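You operate a simulated robot arm through the tools that you are given. There is no shell and no other tool.

You run a simulated robot arm. Do the job below in one go: nothing can be reset, and whatever is moved stays where it is left.

TASK
Unblock the sink with the plunger and let it drain.
Fine: strainer out on the worktop first; three pushes or more over the plughole; stand the plunger on the draining mat.
Where things are to end (x, y in the base frame): basket strainer within 0.06 m of [0.44, 0.28].
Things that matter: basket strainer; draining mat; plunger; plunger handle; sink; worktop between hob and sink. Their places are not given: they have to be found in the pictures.

The check looks at the end state, three seconds after you hand in, the way a careful person would. Anything else that was tipped, shoved, dropped, spilled or broken makes it a failure.

THE ROBOT
A 6-joint arm with a two-finger gripper, fixed in place. Base frame: the origin is on the floor under the middle of its stand, x ahead of it, y to its left, z up; the work surface is at about z = 0.9. Lengths are in m, angles in rad, forces in N, time in s.
With the tool pointing down near the work surface it reaches from about 0.14 to 0.68 m from the base axis. Its first joint turns from -1.152 to 1.152 rad. Payload 2.45 kg.
The tool frame sits at the grasp point between the pads (the TCP): z along the fingers, y along the line on which they close. The tips reach 0.03 m beyond it. The gripper opens to 0.106 m; its body begins 0.079 m behind the TCP.
Orientation is told as [roll, pitch, yaw] about the base's x, y, z axes, in that order, counted from this pose: with the fingers straight down and closing along the base's y, the tool's x points along the base's -x, its y along +y and its z along -z.

THE INTERFACE
- The arm moves only by the tool move_arm. Its argument "plan" is a list of rows, each a list of 3 entries, a list of its own where there are three numbers: the turn, a rotation vector about the tool's x, y, z in degrees, then the shift along the tool's x, y, z in m, then the opening, from 0 (shut) to 1 (fully open). In form: [[[wx, wy, wz], [x, y, z], fingers], ...]. A call has 1 to 20 rows; each row is the pose to reach, as a shift and turn from the pose commanded when the call began, along the tool's axes at that moment. Rows are played at 5 a second. More than 0.05 m and 0.15 rad between two rows, or a gripper value outside its range, and nothing of the call is played. A pose out of reach is approached as far as the arm can. The call stops where the force on the tool passes 40 N (or 10 N more than at its start, if that is more) or the arm is blocked; 0.2 s more then pass. Each finger travels about 0.153 m/s and halts on what it meets, pressing with about 38 N; the grip force reading is that of the motor and also rises with nothing between the fingers. The clock runs only during rows and for 0.2 s after the last one: add rows that repeat a pose to give the fingers time. It gives the time, the measured TCP pose, the force on the tool (base axes), the opening and the grip force at its end, in the units of the frame above (readings bear some noise), with the torque about the TCP (base axes, N m) and any sound that the robot's microphone picked up.
- Cameras (640 x 400 px; columns grow to the right, rows downward): "scene" is fixed at [0.0616, 0.4186, 1.4007]; the picture's right is [-0.69, -0.72, 0.00], its down [-0.43, 0.41, -0.80] and it looks along [0.58, -0.55, -0.60] (base axes); focal length 214 px, centre (320, 200). "wrist" rides on the gripper at [0.076, -0.002, -0.106] in the tool frame; the picture's right is [0.02, 1.00, 0.00], its down [-0.78, 0.02, -0.62] and it looks along [-0.62, 0.01, 0.78] (tool axes); focal length 247 px, centre (320, 200).
- camera(camera): a new picture of that camera. It takes no simulated time.
- point_at(camera, pixels): there is no depth. For up to 12 entries [column, row, z] of the newest picture of that camera ("zoom" is the newest enlarged one), the place [x, y] in the base frame at which the ray of that pixel passes the height z, good to about 0.003 m. It takes no simulated time.
- inspect(camera, box): a new picture of the part [left, top, right, bottom] of that camera's present view, enlarged. It takes no simulated time.
- hand_in(): hands the job in; it is judged then, once.

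Unless the task says otherwise, let go and move clear before handing in.

The tools are called after "Request:" as name(argument=value, ...) on one line, values as JSON. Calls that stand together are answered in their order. move_arm: Moves the arm, as the interface text tells. Its arguments: {"type":"object","properties":{"plan":{"type":"array","items":{"type":"array"}}},"required":["plan"]} The other tools are called the same way: camera (camera) takes a picture; point_at (camera, pixels) gives the place at which the rays of pixels pass given heights; inspect (camera, box) takes an enlarged picture of a part of a camera's view; hand_in () hands the job in.

At the start:

```text
time_s: 0.0
tcp_pos: [0.2707, 0.0262, 1.363]
ee_rot: [0.0, -0.001, 0.001]
wrist_force: [-0.3, -1.1, 0.4]
moment: [0.0, 0.01, 0.03]
gripper_width: 0.106
finger_force: 0.0
```

scene: 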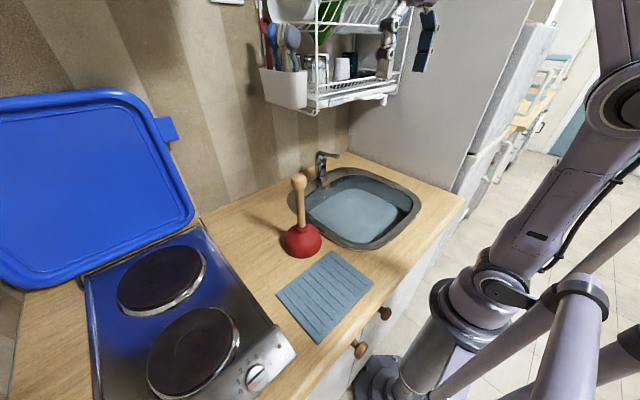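
wrist: 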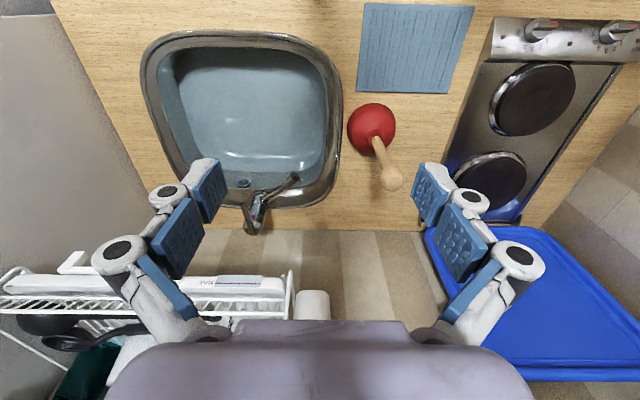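

The scene shows the sink at about (360,205), the plunger at about (303,240), the mat at about (325,295), and the hob on the left. I can't see the strainer yet, so I'll enlarge the sink in both views.

Request:
inspect(camera="scene", box=[270, 140, 470, 265])

Request:
inspect(camera="wrist", box=[130, 10, 450, 240])

Request:
point_at(camera="wrist", pixels=[[372, 127, 0.9], [392, 178, 1.05], [140, 60, 0.9], [342, 100, 0.9], [240, 30, 0.9], [250, 208, 0.9], [366, 4, 0.9], [475, 6, 0.9], [360, 90, 0.9], [447, 93, 0.9], [243, 183, 0.85], [250, 110, 0.8]])

Request:
point_at(camera="scene", pixels=[[303, 250, 0.9], [298, 180, 1.05], [320, 343, 0.9], [277, 294, 0.9], [329, 252, 0.9], [373, 285, 0.9], [353, 215, 0.8], [300, 345, 0.9], [205, 220, 0.9]])

```text
3.20 times, centred on (370, 202) of scene
```

zoom: 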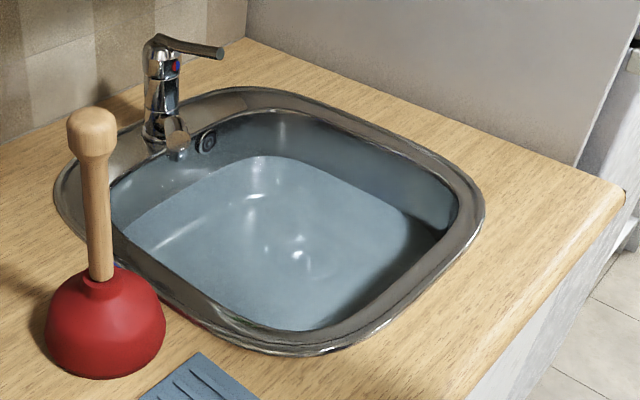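

```text
1.74 times, centred on (290, 125) of wrist
```

zoom: 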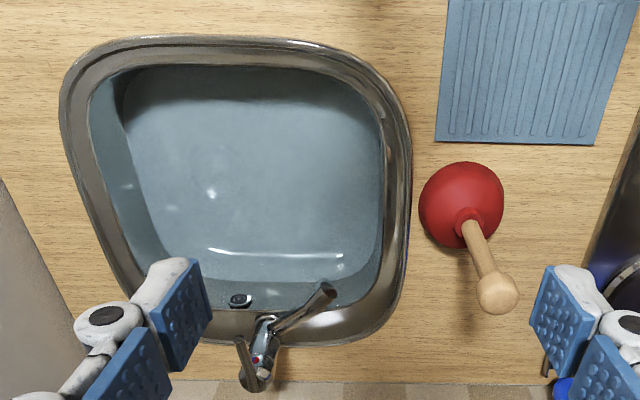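

```text
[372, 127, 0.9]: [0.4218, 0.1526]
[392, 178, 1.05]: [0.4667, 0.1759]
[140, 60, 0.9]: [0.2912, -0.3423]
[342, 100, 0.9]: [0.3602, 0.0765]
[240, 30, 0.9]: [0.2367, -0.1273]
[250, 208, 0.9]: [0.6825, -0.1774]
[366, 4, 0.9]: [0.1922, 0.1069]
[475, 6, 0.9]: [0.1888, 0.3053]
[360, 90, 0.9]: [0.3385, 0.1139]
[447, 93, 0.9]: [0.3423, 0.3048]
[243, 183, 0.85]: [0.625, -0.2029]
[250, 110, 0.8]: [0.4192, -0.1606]
```

```text
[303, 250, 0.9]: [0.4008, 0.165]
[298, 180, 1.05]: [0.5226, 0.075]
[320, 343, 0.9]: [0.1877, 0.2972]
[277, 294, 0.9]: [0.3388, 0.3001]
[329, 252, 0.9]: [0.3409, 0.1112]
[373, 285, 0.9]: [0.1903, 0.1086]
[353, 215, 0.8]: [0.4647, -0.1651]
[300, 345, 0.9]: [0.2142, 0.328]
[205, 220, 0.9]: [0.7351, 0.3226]
```

The mat spans x 0.19–0.34 and y 0.11–0.305, and the plunger base is near (0.42, 0.155). Bright spots in the water at wrist (227,121) and scene (364,219) could be the strainer, so I'll triangulate them and enlarge further.

Request:
point_at(camera="wrist", pixels=[[227, 121, 0.88], [227, 121, 0.84], [227, 121, 0.8], [227, 121, 0.76], [391, 176, 1.0], [391, 176, 1.05], [391, 176, 1.1], [391, 176, 1.15]])

Request:
point_at(camera="scene", pixels=[[364, 219, 0.88], [364, 219, 0.84], [364, 219, 0.8], [364, 219, 0.76], [298, 178, 1.0], [298, 178, 1.05], [298, 178, 1.1], [298, 178, 1.15]])

Request:
inspect(camera="scene", box=[315, 180, 415, 243])

Request:
inspect(camera="wrist", box=[180, 60, 320, 180])

```text
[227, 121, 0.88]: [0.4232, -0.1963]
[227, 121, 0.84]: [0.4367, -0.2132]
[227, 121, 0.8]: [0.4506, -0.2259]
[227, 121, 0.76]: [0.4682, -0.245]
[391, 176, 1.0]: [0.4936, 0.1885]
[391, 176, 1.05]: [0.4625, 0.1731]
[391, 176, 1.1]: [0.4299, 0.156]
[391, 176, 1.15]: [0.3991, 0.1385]
```

```text
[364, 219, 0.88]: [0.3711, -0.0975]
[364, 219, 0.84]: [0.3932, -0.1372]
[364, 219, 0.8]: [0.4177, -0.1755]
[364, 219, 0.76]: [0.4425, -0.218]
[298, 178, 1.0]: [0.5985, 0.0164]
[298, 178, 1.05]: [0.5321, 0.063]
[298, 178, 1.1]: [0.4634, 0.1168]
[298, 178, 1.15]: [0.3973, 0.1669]
```

```text
6.35 times, centred on (365, 212) of scene
```

zoom: 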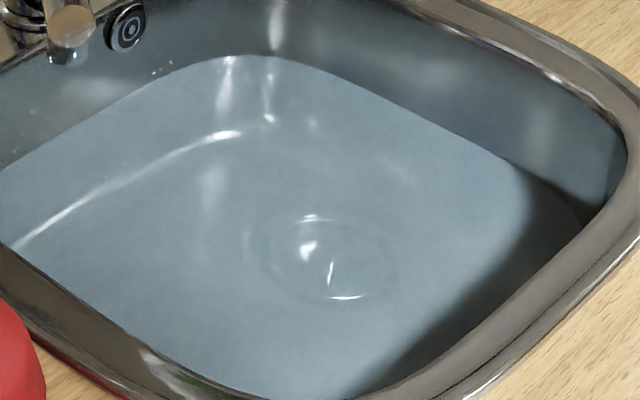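

```text
3.33 times, centred on (250, 120) of wrist
```

zoom: 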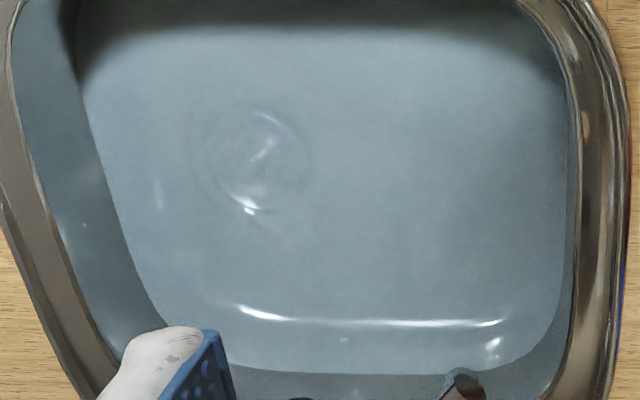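

The enlarged views show a faint ring under the water, which is the strainer in the plughole, at wrist about (231,107) and scene about (367,221). I'll triangulate it along with the water level.

Request:
point_at(camera="wrist", pixels=[[231.4, 107.4, 0.86], [231.4, 107.4, 0.82], [231.4, 107.4, 0.78], [231.4, 107.4, 0.74], [231.4, 107.4, 0.7], [216, 107, 0.78], [247, 107, 0.78], [231, 93, 0.78], [231, 122, 0.78]])

Request:
point_at(camera="scene", pixels=[[367, 221, 0.86], [367, 221, 0.82], [367, 221, 0.78], [367, 221, 0.74], [367, 221, 0.7]])

```text
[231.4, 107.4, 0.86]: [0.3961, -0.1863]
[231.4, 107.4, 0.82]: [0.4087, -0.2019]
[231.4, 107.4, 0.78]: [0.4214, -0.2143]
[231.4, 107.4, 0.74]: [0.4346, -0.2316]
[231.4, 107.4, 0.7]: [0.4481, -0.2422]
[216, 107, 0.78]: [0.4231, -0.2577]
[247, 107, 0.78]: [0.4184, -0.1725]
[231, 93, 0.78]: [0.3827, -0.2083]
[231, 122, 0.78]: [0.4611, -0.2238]
```

```text
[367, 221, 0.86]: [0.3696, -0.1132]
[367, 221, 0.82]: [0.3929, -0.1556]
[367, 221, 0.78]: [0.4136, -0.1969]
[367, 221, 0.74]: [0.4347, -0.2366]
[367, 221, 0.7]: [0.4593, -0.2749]
```

The two rays for the strainer meet near (0.43, -0.225) at z of about 0.75, and the plunger's knob is near (0.413, 0.147) at z of about 1.13. I'll move the wrist camera to look straight at the plughole.

Request:
move_arm(plan=[[[0, 0, 0], [0.01, -0.031, 0.033], 1], [[0, 0, 0], [0.02, -0.062, 0.066], 1], [[0, 0, 0], [0.03, -0.094, 0.099], 1], [[0, 0, 0], [0.04, -0.125, 0.132], 1], [[0, 0, 0], [0.05, -0.156, 0.165], 1], [[0, 0, 0], [0.06, -0.188, 0.198], 1], [[0, 0, 0], [0.07, -0.219, 0.231], 1], [[0, 0, 0], [0.08, -0.25, 0.263], 1], [[0, 0, 0], [0.08, -0.25, 0.263], 1]])

Request:
camera(camera="wrist")

Request:
camera(camera="scene")

```text
time_s: 2.0
tcp_pos: [0.1921, -0.2264, 1.0998]
ee_rot: [0.0, 0.001, 0.0]
wrist_force: [-0.2, 0.0, 0.2]
moment: [-0.01, -0.01, 0.0]
gripper_width: 0.106
finger_force: 0.0
```

```text
taken
```

wrist: 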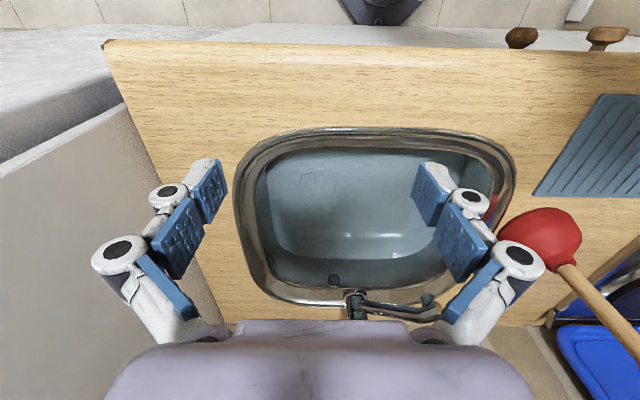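

```text
taken
```

scene: 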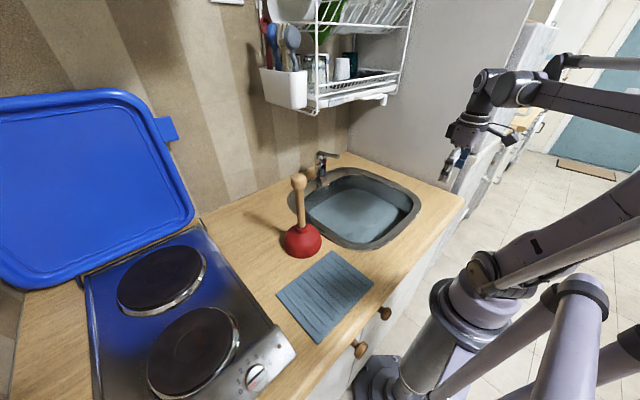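

The wrist view now has the sink at its centre. I'll enlarge the area round (320,190) to see the strainer through the water.

Request:
inspect(camera="wrist", box=[240, 140, 400, 250])

```text
3.64 times, centred on (320, 195) of wrist
```

zoom: 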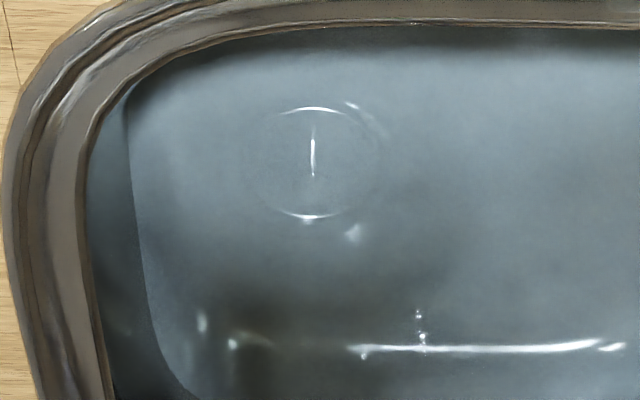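

The strainer ring is centred at zoom (315,163), with a bright post near (313,157). I'll get its rays at several heights to fix its place.

Request:
point_at(camera="zoom", pixels=[[315, 163, 0.8], [315, 163, 0.77], [315, 163, 0.74], [315, 163, 0.71], [313, 138, 0.76], [313, 178, 0.76], [313, 107, 0.74], [313, 217, 0.74], [258, 163, 0.74], [375, 163, 0.74], [130, 150, 0.84], [130, 150, 0.8]])

```text
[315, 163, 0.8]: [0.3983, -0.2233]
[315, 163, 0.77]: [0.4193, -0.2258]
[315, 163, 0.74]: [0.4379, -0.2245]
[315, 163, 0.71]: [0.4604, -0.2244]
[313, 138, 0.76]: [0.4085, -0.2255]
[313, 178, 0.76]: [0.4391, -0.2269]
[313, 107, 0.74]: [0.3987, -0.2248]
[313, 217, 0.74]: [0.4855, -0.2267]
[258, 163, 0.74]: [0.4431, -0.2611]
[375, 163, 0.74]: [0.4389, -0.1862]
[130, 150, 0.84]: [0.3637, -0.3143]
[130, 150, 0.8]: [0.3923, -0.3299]
```

The rays from all three views agree on the strainer: centre near (0.429, -0.225), rim at z about 0.755, radius about 0.04. I'll turn the gripper by 90° so the fingers close along x, clear of the right sink wall, and look again from closer.

Request:
move_arm(plan=[[[0, 0, 7.5], [-0.01975, 0.0088, 0.0058], 1], [[0, 0, 15], [-0.0395, 0.0177, 0.0117], 1], [[0, 0, 22.5], [-0.0593, 0.0265, 0.0175], 1], [[0, 0, 30], [-0.079, 0.0353, 0.0233], 1], [[0, 0, 37.5], [-0.0988, 0.0442, 0.0292], 1], [[0, 0, 45], [-0.1185, 0.053, 0.035], 1], [[0, 0, 52.5], [-0.1383, 0.0618, 0.0408], 1], [[0, 0, 60], [-0.158, 0.0707, 0.0467], 1], [[0, 0, 67.5], [-0.1778, 0.0795, 0.0525], 1], [[0, 0, 75], [-0.1975, 0.0883, 0.0583], 1], [[0, 0, 82.5], [-0.2173, 0.0972, 0.0642], 1], [[0, 0, 90], [-0.237, 0.106, 0.07], 1], [[0, 0, 90], [-0.237, 0.106, 0.07], 1]])

Request:
camera(camera="wrist")

Request:
camera(camera="scene")

```text
time_s: 4.8
tcp_pos: [0.426, -0.1173, 1.0302]
ee_rot: [-0.001, 0.0, -1.573]
wrist_force: [0.6, 0.3, -0.1]
moment: [-0.03, 0.02, -0.04]
gripper_width: 0.106
finger_force: 0.1
```

```text
taken
```

wrist: 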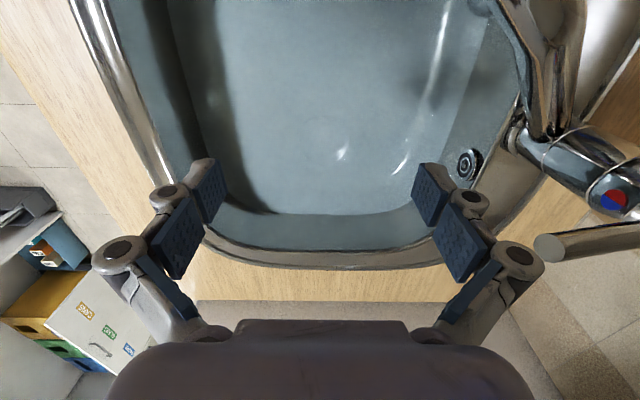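

```text
taken
```

scene: 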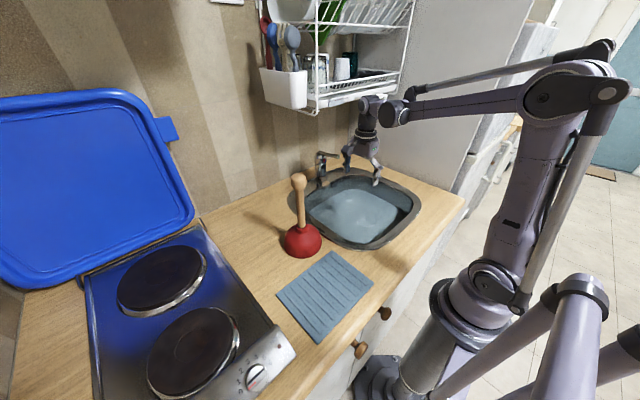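

The faucet shows on the far side at wrist (560,150), clear of the fingers. I'll enlarge the water region round (330,140) to see the strainer's post.

Request:
inspect(camera="wrist", box=[230, 60, 430, 220])

Request:
point_at(camera="wrist", pixels=[[545, 240, 1.0], [545, 240, 1.05], [520, 135, 0.95], [270, 212, 0.84], [400, 212, 0.84], [320, 212, 0.82]])

Request:
inspect(camera="scene", box=[300, 130, 440, 250])

```text
2.50 times, centred on (330, 140) of wrist
```

zoom: 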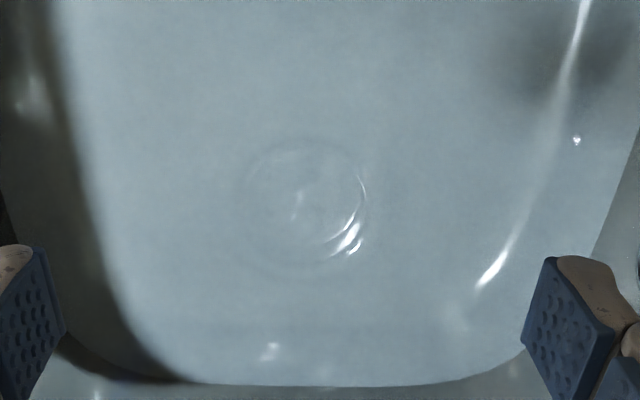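

```text
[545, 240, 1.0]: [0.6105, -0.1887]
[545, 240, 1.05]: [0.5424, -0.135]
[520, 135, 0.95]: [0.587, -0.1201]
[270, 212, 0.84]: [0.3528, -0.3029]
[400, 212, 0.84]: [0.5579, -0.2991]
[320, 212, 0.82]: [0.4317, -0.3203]
```

```text
3.33 times, centred on (370, 190) of scene
```

zoom: 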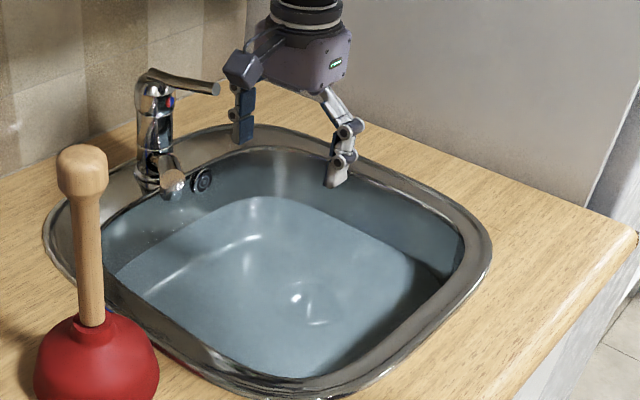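

The ring is centred at zoom (303,203), with a faint small knob at (298,200). I'll take rays to refine its x and y, and check the rim's radius.

Request:
inspect(camera="wrist", box=[280, 100, 370, 180])

Request:
point_at(camera="wrist", pixels=[[323.2, 141.2, 0.78], [323.2, 141.2, 0.755], [323.2, 141.2, 0.73], [298, 141, 0.755], [348, 141, 0.755], [323, 116, 0.755], [323, 166, 0.755]])

```text
5.00 times, centred on (325, 140) of wrist
```

zoom: 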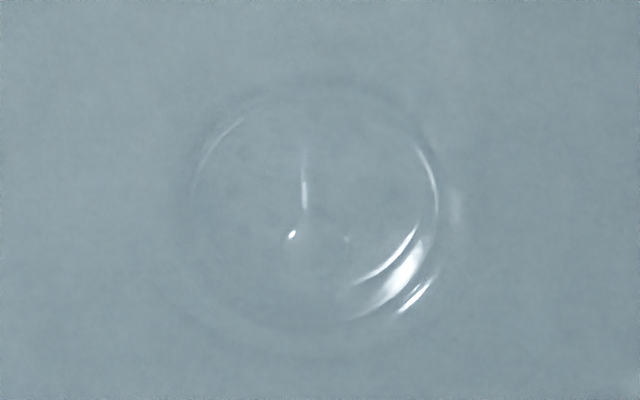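

```text
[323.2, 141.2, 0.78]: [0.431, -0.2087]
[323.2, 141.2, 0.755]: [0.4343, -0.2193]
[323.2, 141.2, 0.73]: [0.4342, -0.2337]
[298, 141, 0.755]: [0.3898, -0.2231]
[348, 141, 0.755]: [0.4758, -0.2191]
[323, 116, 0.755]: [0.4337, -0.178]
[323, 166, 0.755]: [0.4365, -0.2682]
```

The post runs from about z 0.71 to a small ball near z 0.765, at (0.431, -0.225), inside the basket's rim. Before descending I'll check where the faucet's lever tip and spout are.

Request:
point_at(camera="scene", pixels=[[338.5, 156.4, 1.0], [338.5, 156.4, 1.05], [338.5, 156.4, 1.1], [324, 181, 0.95], [324, 181, 0.92], [318, 190, 0.9]])

Request:
inspect(camera="wrist", box=[440, 0, 640, 280])

```text
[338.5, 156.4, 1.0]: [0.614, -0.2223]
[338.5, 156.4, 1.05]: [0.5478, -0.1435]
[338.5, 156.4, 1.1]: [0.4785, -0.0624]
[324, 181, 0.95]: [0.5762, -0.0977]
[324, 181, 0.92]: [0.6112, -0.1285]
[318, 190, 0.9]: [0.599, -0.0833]
```

```text
1.43 times, centred on (540, 140) of wrist
```

zoom: 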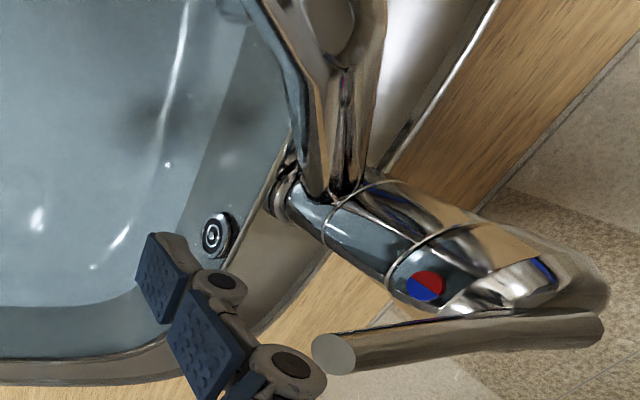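

The lever tip is near (0.55, -0.14, 1.045), which stays clear of the gripper at x of about 0.43. I'll move over the strainer at z of about 0.93.

Request:
move_arm(plan=[[[0, 0, 0], [-0.036, 0.0015, 0.005], 1], [[0, 0, 0], [-0.072, 0.003, 0.03], 1], [[0, 0, 0], [-0.108, 0.005, 0.06], 1], [[0, 0, 0], [-0.108, 0.005, 0.1], 1], [[0, 0, 0], [-0.108, 0.005, 0.1], 1]])

Request:
camera(camera="wrist")

Request:
camera(camera="scene")

```text
time_s: 6.0
tcp_pos: [0.4318, -0.2243, 0.9301]
ee_rot: [0.0, 0.0, -1.571]
wrist_force: [-1.0, 0.0, 0.2]
moment: [0.02, 0.01, -0.01]
gripper_width: 0.1059
finger_force: 0.1
```

```text
taken
```

wrist: 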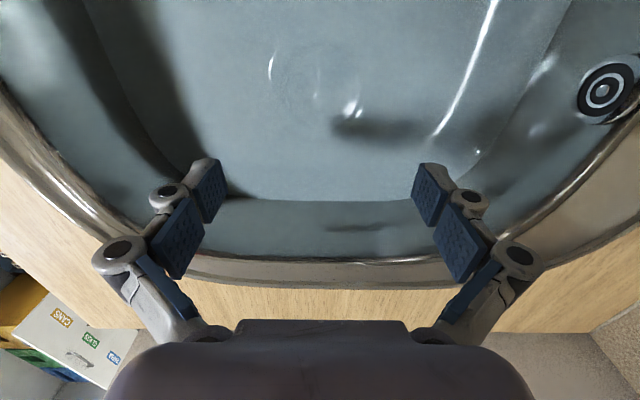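

```text
taken
```

scene: 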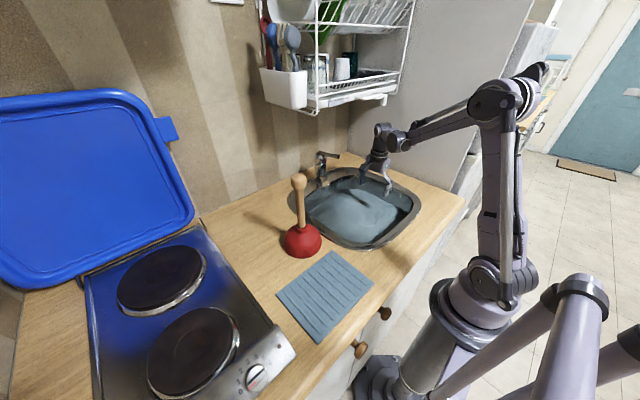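

The strainer now shows at wrist about (310,82), with the ball's glint near (317,95). I'll enlarge this for a finer x and y.

Request:
inspect(camera="wrist", box=[250, 30, 380, 140])

```text
3.64 times, centred on (315, 85) of wrist
```

zoom: 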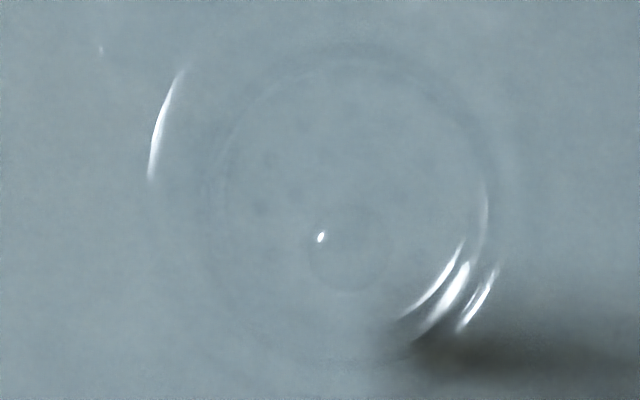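

A knob outline is visible at zoom (348,248), radius about 43 px, inside the rim circle centred at (350,205) with radius about 150 px. I'll get the rays for both.

Request:
point_at(camera="zoom", pixels=[[348, 248, 0.75], [348, 248, 0.77], [348, 248, 0.79], [305, 248, 0.77], [390, 248, 0.77], [348, 292, 0.77], [350, 205, 0.77], [350, 205, 0.755], [350, 205, 0.74], [200, 205, 0.755], [500, 205, 0.755]])

```text
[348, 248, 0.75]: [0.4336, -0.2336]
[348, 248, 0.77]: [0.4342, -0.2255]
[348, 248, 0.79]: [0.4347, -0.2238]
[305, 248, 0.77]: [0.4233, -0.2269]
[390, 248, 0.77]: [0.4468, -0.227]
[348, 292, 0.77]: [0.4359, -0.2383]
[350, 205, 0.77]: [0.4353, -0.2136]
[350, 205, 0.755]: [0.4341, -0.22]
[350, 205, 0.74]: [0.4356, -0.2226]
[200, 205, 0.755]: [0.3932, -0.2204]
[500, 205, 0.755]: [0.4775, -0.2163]
```

The knob is at about (0.434, -0.225) and 0.023 m wide, with its top near z 0.775. I'll part-close the fingers and descend to TCP z 0.80, so the tips are at about 0.77, and check.

Request:
move_arm(plan=[[[0, 0, 0], [0, 0.002, 0.02], 0.75], [[0, 0, 0], [0, 0.002, 0.04], 0.5], [[0, 0, 0], [0, 0.002, 0.06], 0.5], [[0, 0, 0], [0, 0.002, 0.08], 0.5], [[0, 0, 0], [0, 0.002, 0.1], 0.5], [[0, 0, 0], [0, 0.002, 0.115], 0.5], [[0, 0, 0], [0, 0.002, 0.13], 0.5], [[0, 0, 0], [0, 0.002, 0.13], 0.5]])

Request:
camera(camera="wrist")

Request:
inspect(camera="scene", box=[300, 110, 440, 250])

```text
time_s: 7.8
tcp_pos: [0.4353, -0.2267, 0.7989]
ee_rot: [0.0, 0.001, -1.572]
wrist_force: [0.6, 0.7, -0.4]
moment: [0.01, 0.02, 0.03]
gripper_width: 0.0531
finger_force: 0.0
```

```text
taken
```

wrist: 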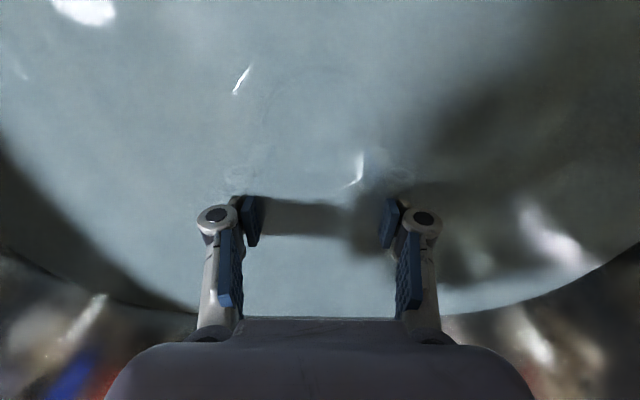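

```text
2.86 times, centred on (370, 180) of scene
```

zoom: 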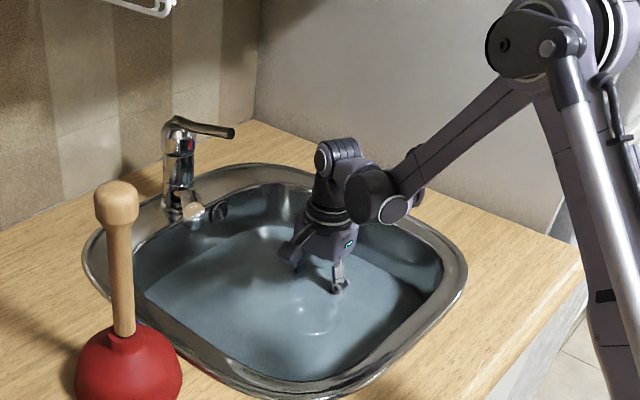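

The tips are under water with no contact force yet. I'll enlarge wrist around (320,170) to see the knob against the fingertips.

Request:
inspect(camera="wrist", box=[220, 90, 420, 230])

```text
2.86 times, centred on (320, 160) of wrist
```

zoom: 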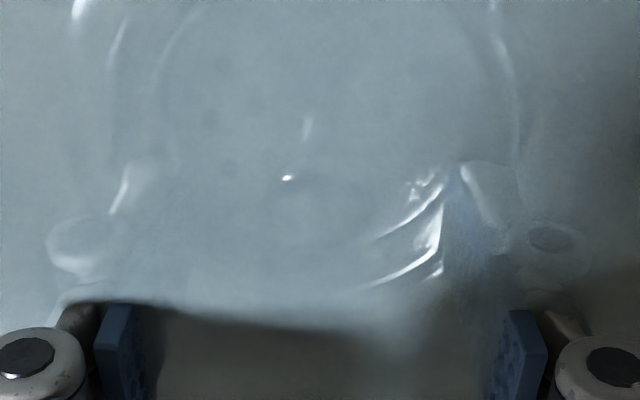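

The knob at zoom (315,205) sits midway between the submerged tips at (140,165) and (470,170), and reaches up to about their height. I'll go down another 0.010 m, then close on it.

Request:
move_arm(plan=[[[0, 0, 0], [0.001, 0, 0.003], 0.5], [[0, 0, 0], [0.001, 0, 0.006], 0.5], [[0, 0, 0], [0.001, 0, 0.009], 0.5], [[0, 0, 0], [0.001, 0, 0.01], 0.5], [[0, 0, 0], [0.001, 0, 0.01], 0.5]])

```text
time_s: 9.0
tcp_pos: [0.4341, -0.2252, 0.7897]
ee_rot: [0.0, 0.001, -1.57]
wrist_force: [-0.5, 0.3, 0.2]
moment: [0.02, 0.01, -0.02]
gripper_width: 0.0529
finger_force: 0.1
```

There's no contact at TCP z 0.79. I'll close the fingers on the knob and read the opening.

Request:
move_arm(plan=[[[0, 0, 0], [0, 0, 0], 0.35], [[0, 0, 0], [0, 0, 0], 0.25], [[0, 0, 0], [0, 0, 0], 0.1], [[0, 0, 0], [0, 0, 0], 0], [[0, 0, 0], [0, 0, 0], 0]])

Request:
inspect(camera="wrist", box=[220, 90, 420, 230])

```text
time_s: 10.2
tcp_pos: [0.4336, -0.2251, 0.7894]
ee_rot: [-0.001, 0.001, -1.569]
wrist_force: [0.4, 0.3, 0.2]
moment: [0.01, 0.0, -0.01]
gripper_width: 0.022
finger_force: 38.2
```

```text
2.86 times, centred on (320, 160) of wrist
```

zoom: 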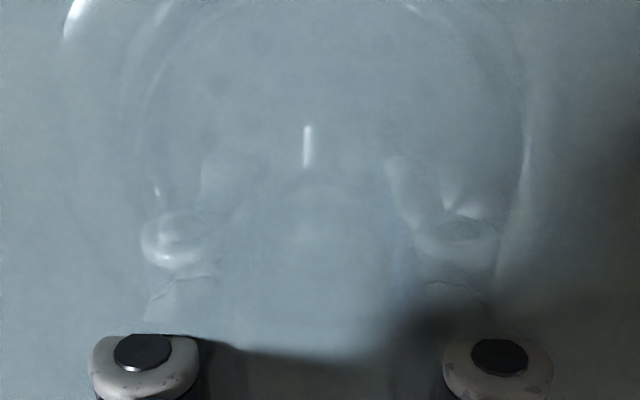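

The fingers halted at 0.022 m with 38 N, so the knob is gripped. I'll lift slowly and check that the strainer comes with it.

Request:
move_arm(plan=[[[0, 0, 0], [0, 0, -0.005], 0], [[0, 0, 0], [0, 0, -0.01], 0], [[0, 0, 0], [0, 0, -0.02], 0], [[0, 0, 0], [0, 0, -0.03], 0], [[0, 0, 0], [0, 0, -0.04], 0], [[0, 0, 0], [0, 0, -0.05], 0], [[0, 0, 0], [0, 0, -0.065], 0], [[0, 0, 0], [0, 0, -0.08], 0], [[0, 0, 0], [0, 0, -0.095], 0], [[0, 0, 0], [0, 0, -0.11], 0], [[0, 0, 0], [0, 0, -0.125], 0], [[0, 0, 0], [0, 0, -0.14], 0], [[0, 0, 0], [0, 0, -0.155], 0], [[0, 0, 0], [0, 0, -0.17], 0]])

Request:
camera(camera="wrist")

Request:
inspect(camera="scene", box=[300, 110, 440, 250])

```text
time_s: 13.2
tcp_pos: [0.4347, -0.2266, 0.96]
ee_rot: [0.0, -0.001, -1.571]
wrist_force: [-0.7, -0.5, -0.5]
moment: [0.02, -0.04, -0.03]
gripper_width: 0.0222
finger_force: 37.9
```

```text
taken
```

wrist: 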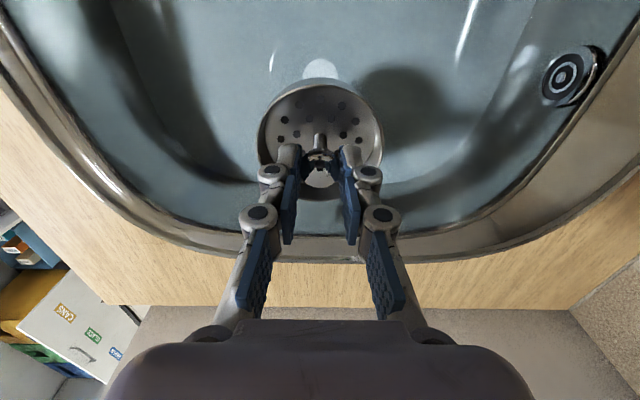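

```text
2.86 times, centred on (370, 180) of scene
```

zoom: 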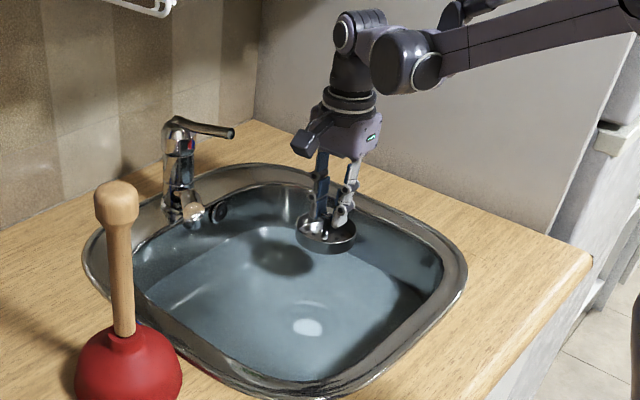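

The strainer is out, hanging from the fingers at wrist (320,130), and the open plughole shows at (320,70). I'll raise it and carry it around the front of the plunger, which stands near (0.41, 0.15) with its top at 1.13, towards the strip between sink and hob.

Request:
move_arm(plan=[[[0, 0, 0], [0, 0, -0.035], 0], [[0, 0, 0], [0, 0, -0.07], 0], [[0, 0, 0], [0, 0, -0.105], 0], [[0, 0, 0], [0, 0, -0.14], 0], [[0, 0, 0], [0.0322, -0.0264, -0.14], 0], [[0, 0, 0], [0.0644, -0.0529, -0.14], 0], [[0, 0, 0], [0.0966, -0.0793, -0.14], 0], [[0, 0, 0], [0.1289, -0.1057, -0.14], 0], [[0, 0, 0], [0.1611, -0.1321, -0.14], 0], [[0, 0, 0], [0.1933, -0.1586, -0.14], 0], [[0, 0, 0], [0.2255, -0.185, -0.14], 0], [[0, 0, 0], [0.2688, -0.185, -0.14], 0], [[0, 0, 0], [0.3122, -0.185, -0.14], 0], [[0, 0, 0], [0.3555, -0.185, -0.14], 0], [[0, 0, 0], [0.3988, -0.185, -0.14], 0], [[0, 0, 0], [0.4422, -0.185, -0.14], 0], [[0, 0, 0], [0.4855, -0.185, -0.14], 0], [[0, 0, 0], [0.4855, -0.185, -0.14], 0]])

Request:
camera(camera="wrist")

Request:
camera(camera="scene")

```text
time_s: 17.0
tcp_pos: [0.2491, 0.2637, 1.0989]
ee_rot: [0.001, 0.0, -1.572]
wrist_force: [-1.0, -1.0, -0.8]
moment: [0.01, -0.01, 0.02]
gripper_width: 0.0221
finger_force: 37.7
```

```text
taken
```

wrist: 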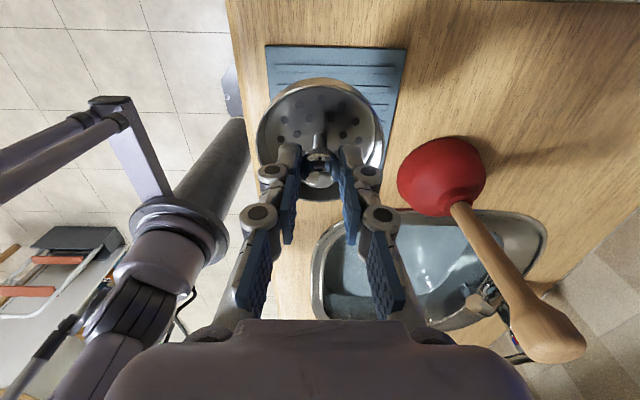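

```text
taken
```

scene: 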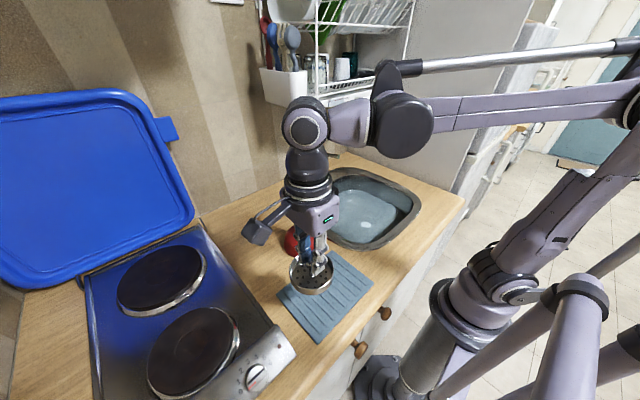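

The strainer is still held at wrist (320,130), and the plunger is untouched at (440,175). I'll move out to x of about 0.445 over the strip, then look before lowering.

Request:
move_arm(plan=[[[0, 0, 0], [0, 0.04, 0], 0], [[0, 0, 0], [0, 0.08, 0], 0], [[0, 0, 0], [0, 0.12, 0], 0], [[0, 0, 0], [0, 0.16, 0], 0], [[0, 0, 0], [0, 0.195, 0], 0], [[0, 0, 0], [0, 0.195, 0.02], 0], [[0, 0, 0], [0, 0.195, 0.04], 0], [[0, 0, 0], [0, 0.195, 0.04], 0]])

Request:
camera(camera="wrist")

Request:
camera(camera="scene")

Request:
inspect(camera="scene", box=[180, 140, 340, 300])

```text
time_s: 18.8
tcp_pos: [0.445, 0.2607, 1.0612]
ee_rot: [0.0, 0.001, -1.571]
wrist_force: [0.4, 0.5, -1.1]
moment: [0.01, 0.01, 0.03]
gripper_width: 0.022
finger_force: 38.5
```

```text
taken
```

wrist: 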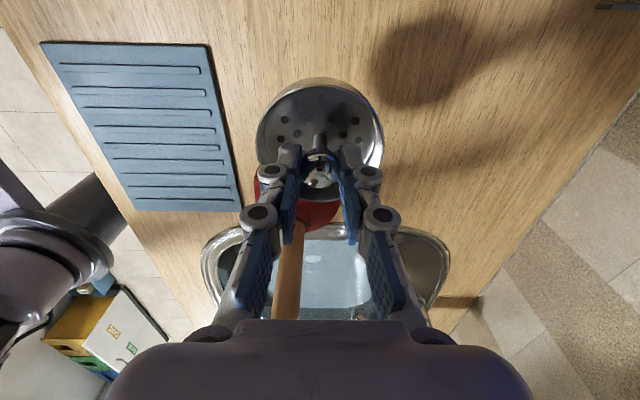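

```text
taken
```

scene: 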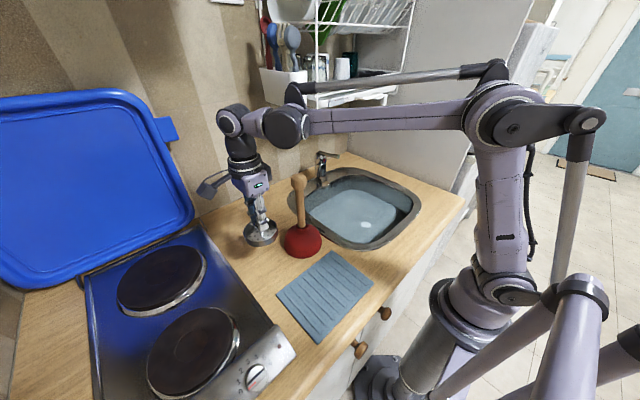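

```text
2.50 times, centred on (260, 220) of scene
```

zoom: 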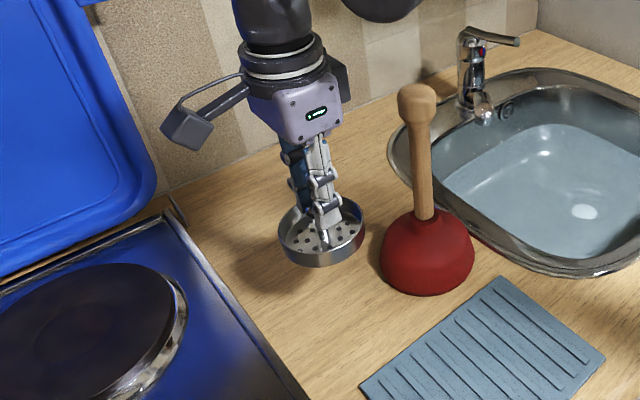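

The strainer hangs over the strip at zoom (322,245), between the plunger and the hob's edge. I'll work out its bottom height and the hob edge before lowering.

Request:
point_at(camera="scene", pixels=[[260.8, 246, 0.96], [260.8, 246, 0.98], [260.8, 246, 1.0], [260.8, 246, 1.02], [290, 338, 0.9], [290, 338, 0.93], [251, 289, 0.9], [251, 289, 0.93], [222, 247, 0.93], [285, 245, 0.9], [321, 238, 0.9], [303, 257, 0.9]])

Request:
inspect(camera="scene", box=[200, 200, 340, 370])

```text
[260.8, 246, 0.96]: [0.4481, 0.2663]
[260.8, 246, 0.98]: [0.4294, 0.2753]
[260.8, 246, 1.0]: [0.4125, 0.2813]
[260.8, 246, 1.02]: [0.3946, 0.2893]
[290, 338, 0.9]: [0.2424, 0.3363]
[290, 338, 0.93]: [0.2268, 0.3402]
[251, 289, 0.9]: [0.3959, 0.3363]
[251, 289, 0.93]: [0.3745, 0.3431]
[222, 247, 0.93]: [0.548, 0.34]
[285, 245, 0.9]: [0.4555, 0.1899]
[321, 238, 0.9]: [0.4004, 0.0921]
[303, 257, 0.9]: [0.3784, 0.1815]
```

```text
2.35 times, centred on (270, 285) of scene
```

zoom: 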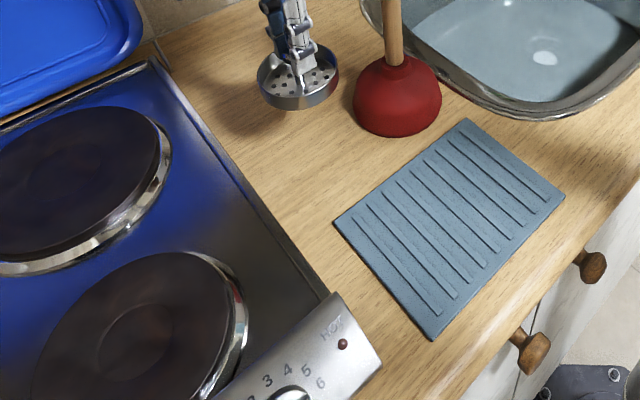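

The hob's edge is at y of about 0.338, and the strainer's bottom is about 0.06 below the TCP, so it should touch down at TCP z near 0.96. I'll lower to 0.975 and then creep.

Request:
move_arm(plan=[[[0, 0, 0], [0.003, 0, 0.02], 0], [[0, 0, 0], [0.003, 0, 0.04], 0], [[0, 0, 0], [0.003, 0, 0.06], 0], [[0, 0, 0], [0.003, 0, 0.075], 0], [[0, 0, 0], [0.003, 0, 0.085], 0], [[0, 0, 0], [0.003, 0, 0.085], 0]])

Request:
inspect(camera="scene", box=[200, 180, 320, 290])

```text
time_s: 20.2
tcp_pos: [0.4447, 0.2635, 0.9755]
ee_rot: [0.001, -0.001, -1.571]
wrist_force: [0.3, 0.8, -0.7]
moment: [0.04, 0.02, -0.02]
gripper_width: 0.0218
finger_force: 37.7
```

```text
3.64 times, centred on (260, 235) of scene
```

zoom: 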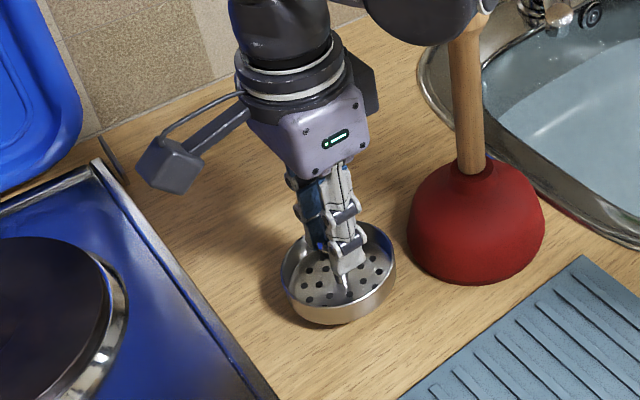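

It's nearly down with no contact yet. The arm's wrist joint now appears close to the plunger's knob at zoom (470,20), so I'll check the full scene before going lower.

Request:
camera(camera="scene")

Request:
camera(camera="wrist")

Request:
inspect(camera="scene", box=[220, 100, 380, 220])

```text
taken
```

scene: 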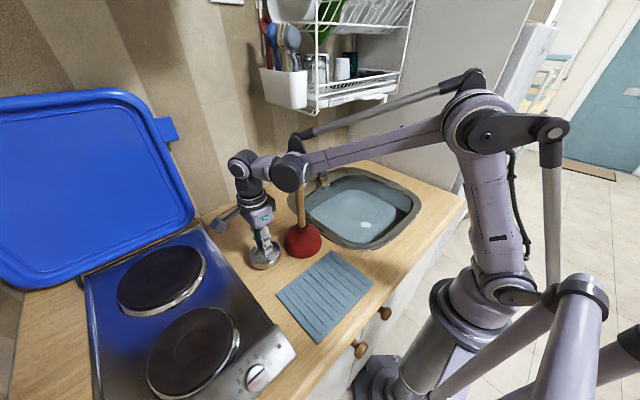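

```text
taken
```

wrist: 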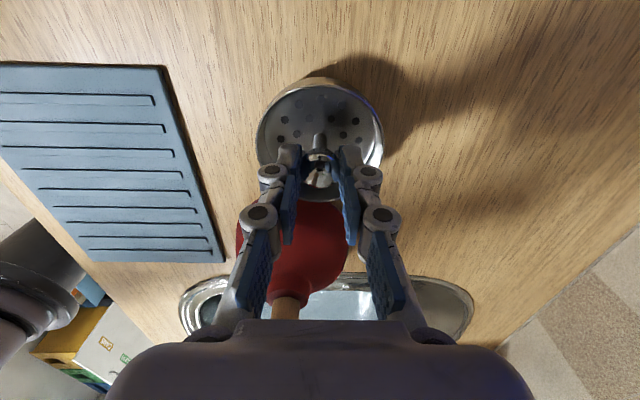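

```text
3.33 times, centred on (300, 160) of scene
```

zoom: 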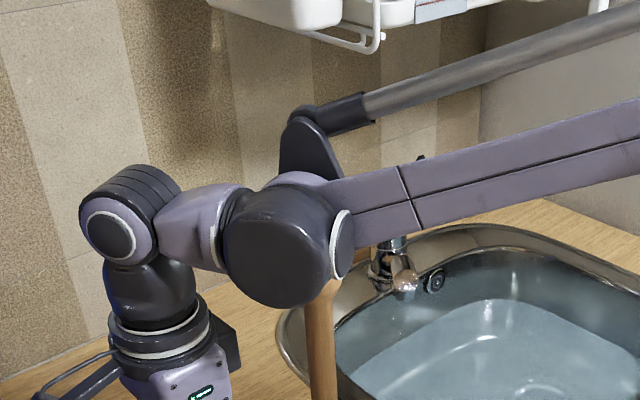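

The arm's joint disk is at about (0.37, 0.21, 1.19), roughly 0.03 m clear of the plunger's knob to the side, and the plunger still stands straight. I'll creep down to set the strainer on the worktop.

Request:
move_arm(plan=[[[0, 0, 0], [0, 0, 0.003], 0], [[0, 0, 0], [0, 0, 0.006], 0], [[0, 0, 0], [0, 0, 0.009], 0], [[0, 0, 0], [0, 0, 0.009], 0]])

Request:
inspect(camera="scene", box=[200, 180, 320, 290])

```text
time_s: 21.2
tcp_pos: [0.4429, 0.2633, 0.9651]
ee_rot: [0.0, -0.001, -1.571]
wrist_force: [0.5, -0.3, -0.6]
moment: [0.04, -0.01, -0.01]
gripper_width: 0.0216
finger_force: 37.7
```

```text
3.64 times, centred on (260, 235) of scene
```

zoom: 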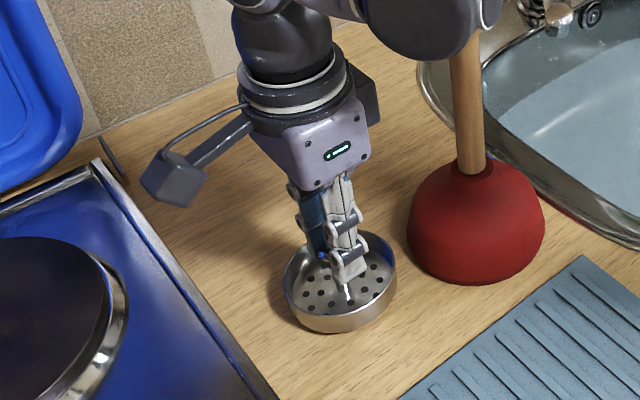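

There's still no contact force at 0.965. I'll creep another 8 mm in small steps.

Request:
move_arm(plan=[[[0, 0, 0], [0, 0, 0.002], 0], [[0, 0, 0], [0, 0, 0.004], 0], [[0, 0, 0], [0, 0, 0.005], 0], [[0, 0, 0], [0, 0, 0.006], 0], [[0, 0, 0], [0, 0, 0.006], 0]])

Request:
inspect(camera="scene", box=[200, 180, 320, 290])

```text
time_s: 22.4
tcp_pos: [0.4447, 0.2643, 0.9591]
ee_rot: [0.002, 0.0, -1.571]
wrist_force: [4.5, -0.6, 29.0]
moment: [-0.06, -0.15, 0.0]
gripper_width: 0.0217
finger_force: 38.3
```

```text
3.64 times, centred on (260, 235) of scene
```

zoom: 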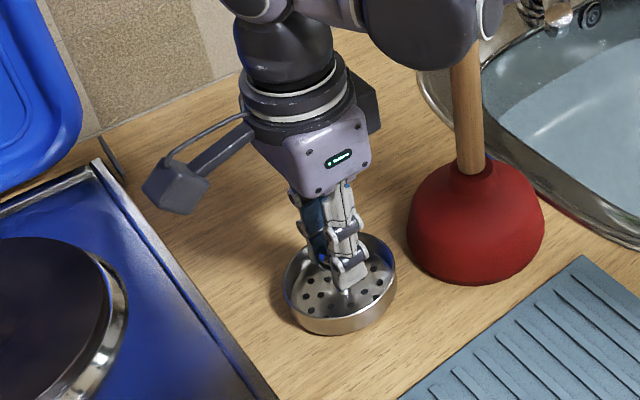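

Touchdown: 29 N upward at TCP z 0.959. I'll ease up 1 mm, open to the same 0.5 that fitted inside the rim before, and rise straight up.

Request:
move_arm(plan=[[[0, 0, 0], [0, 0, -0.0015], 0], [[0, 0, 0], [0, 0, -0.0015], 0.25], [[0, 0, 0], [0, 0, -0.0015], 0.4], [[0, 0, 0], [0, 0, -0.0015], 0.45], [[0, 0, 0], [0, 0, -0.0015], 0.45]])

Request:
inspect(camera="wrist", box=[220, 60, 420, 230])

```text
time_s: 23.6
tcp_pos: [0.4446, 0.2637, 0.9599]
ee_rot: [0.001, 0.0, -1.572]
wrist_force: [-0.5, 0.8, 0.1]
moment: [-0.05, 0.04, 0.01]
gripper_width: 0.0476
finger_force: 0.0
```

```text
2.35 times, centred on (320, 145) of wrist
```

zoom: 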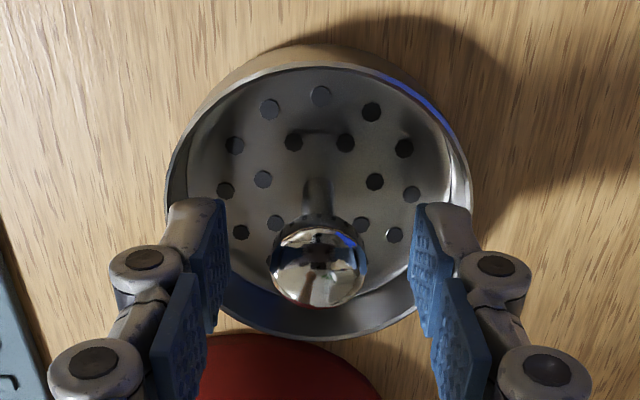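

The knob at zoom (318,262) is free, midway between the pads. I'll rise straight up and look at everything from above.

Request:
move_arm(plan=[[[0, 0, 0], [0, 0, -0.01], 0.45], [[0, 0, 0], [0, 0, -0.025], 0.45], [[0, 0, 0], [0, 0, -0.05], 0.45], [[0, 0, 0], [0, 0, -0.085], 0.45], [[0, 0, 0], [0, 0, -0.125], 0.6], [[0, 0, 0], [0, 0, -0.165], 0.8], [[0, 0, 0], [0, 0, -0.205], 1], [[0, 0, 0], [0, 0, -0.245], 1], [[0, 0, 0], [0, 0, -0.285], 1], [[0, 0, 0], [0, 0, -0.285], 1]])

Request:
camera(camera="wrist")

Request:
camera(camera="scene")

```text
time_s: 25.8
tcp_pos: [0.4436, 0.2655, 1.2429]
ee_rot: [-0.002, 0.0, -1.571]
wrist_force: [0.0, 0.5, -0.2]
moment: [0.04, -0.02, -0.01]
gripper_width: 0.1059
finger_force: 0.1
```

```text
taken
```

wrist: 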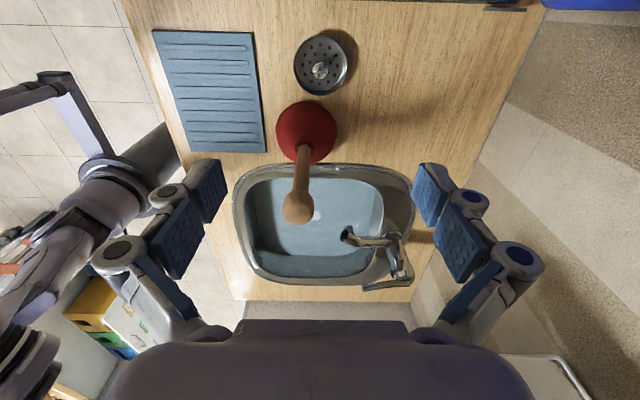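

```text
taken
```

scene: 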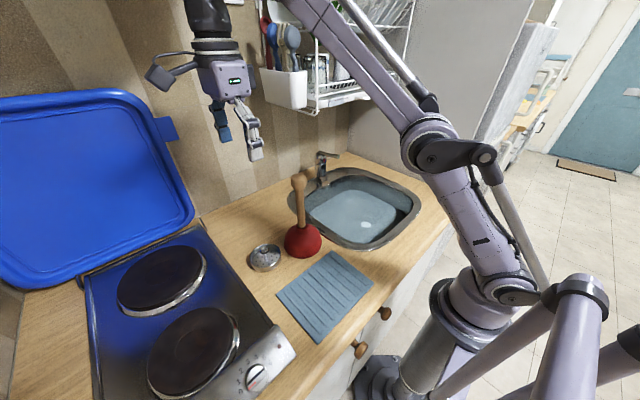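

The strainer stands on the strip at wrist (321,64), and the plunger is untouched at (305,135) with its knob at (299,207). I'll fix the plunger's axis with rays from both views.

Request:
point_at(camera="wrist", pixels=[[299, 208, 1.09], [299, 208, 1.11], [299, 208, 1.13], [299, 208, 1.15], [305, 150, 0.96], [305, 150, 0.98], [321, 66, 0.9], [276, 133, 0.91], [337, 133, 0.91], [306, 101, 0.91]])

Request:
inspect(camera="wrist", box=[250, 20, 370, 240])

Request:
inspect(camera="scene", box=[240, 160, 360, 280])

```text
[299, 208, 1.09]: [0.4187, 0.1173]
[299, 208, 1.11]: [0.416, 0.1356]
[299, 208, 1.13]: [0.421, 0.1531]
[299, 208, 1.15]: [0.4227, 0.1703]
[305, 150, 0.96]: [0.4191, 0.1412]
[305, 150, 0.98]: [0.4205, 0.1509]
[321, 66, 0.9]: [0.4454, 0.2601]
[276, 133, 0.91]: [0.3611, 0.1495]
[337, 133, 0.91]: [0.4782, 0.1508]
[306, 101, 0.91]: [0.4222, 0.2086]
```

```text
1.82 times, centred on (310, 130) of wrist
```

zoom: 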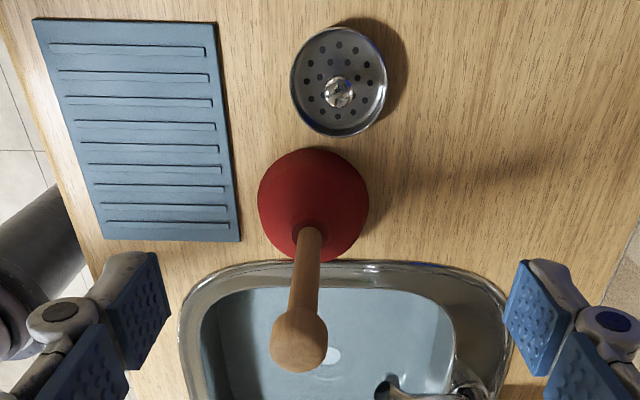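

```text
3.33 times, centred on (300, 220) of scene
```

zoom: 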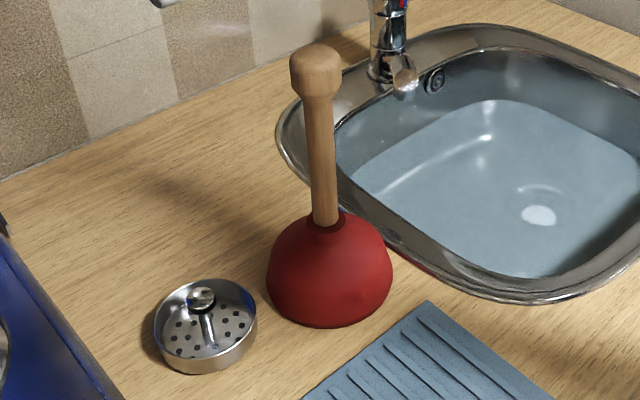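

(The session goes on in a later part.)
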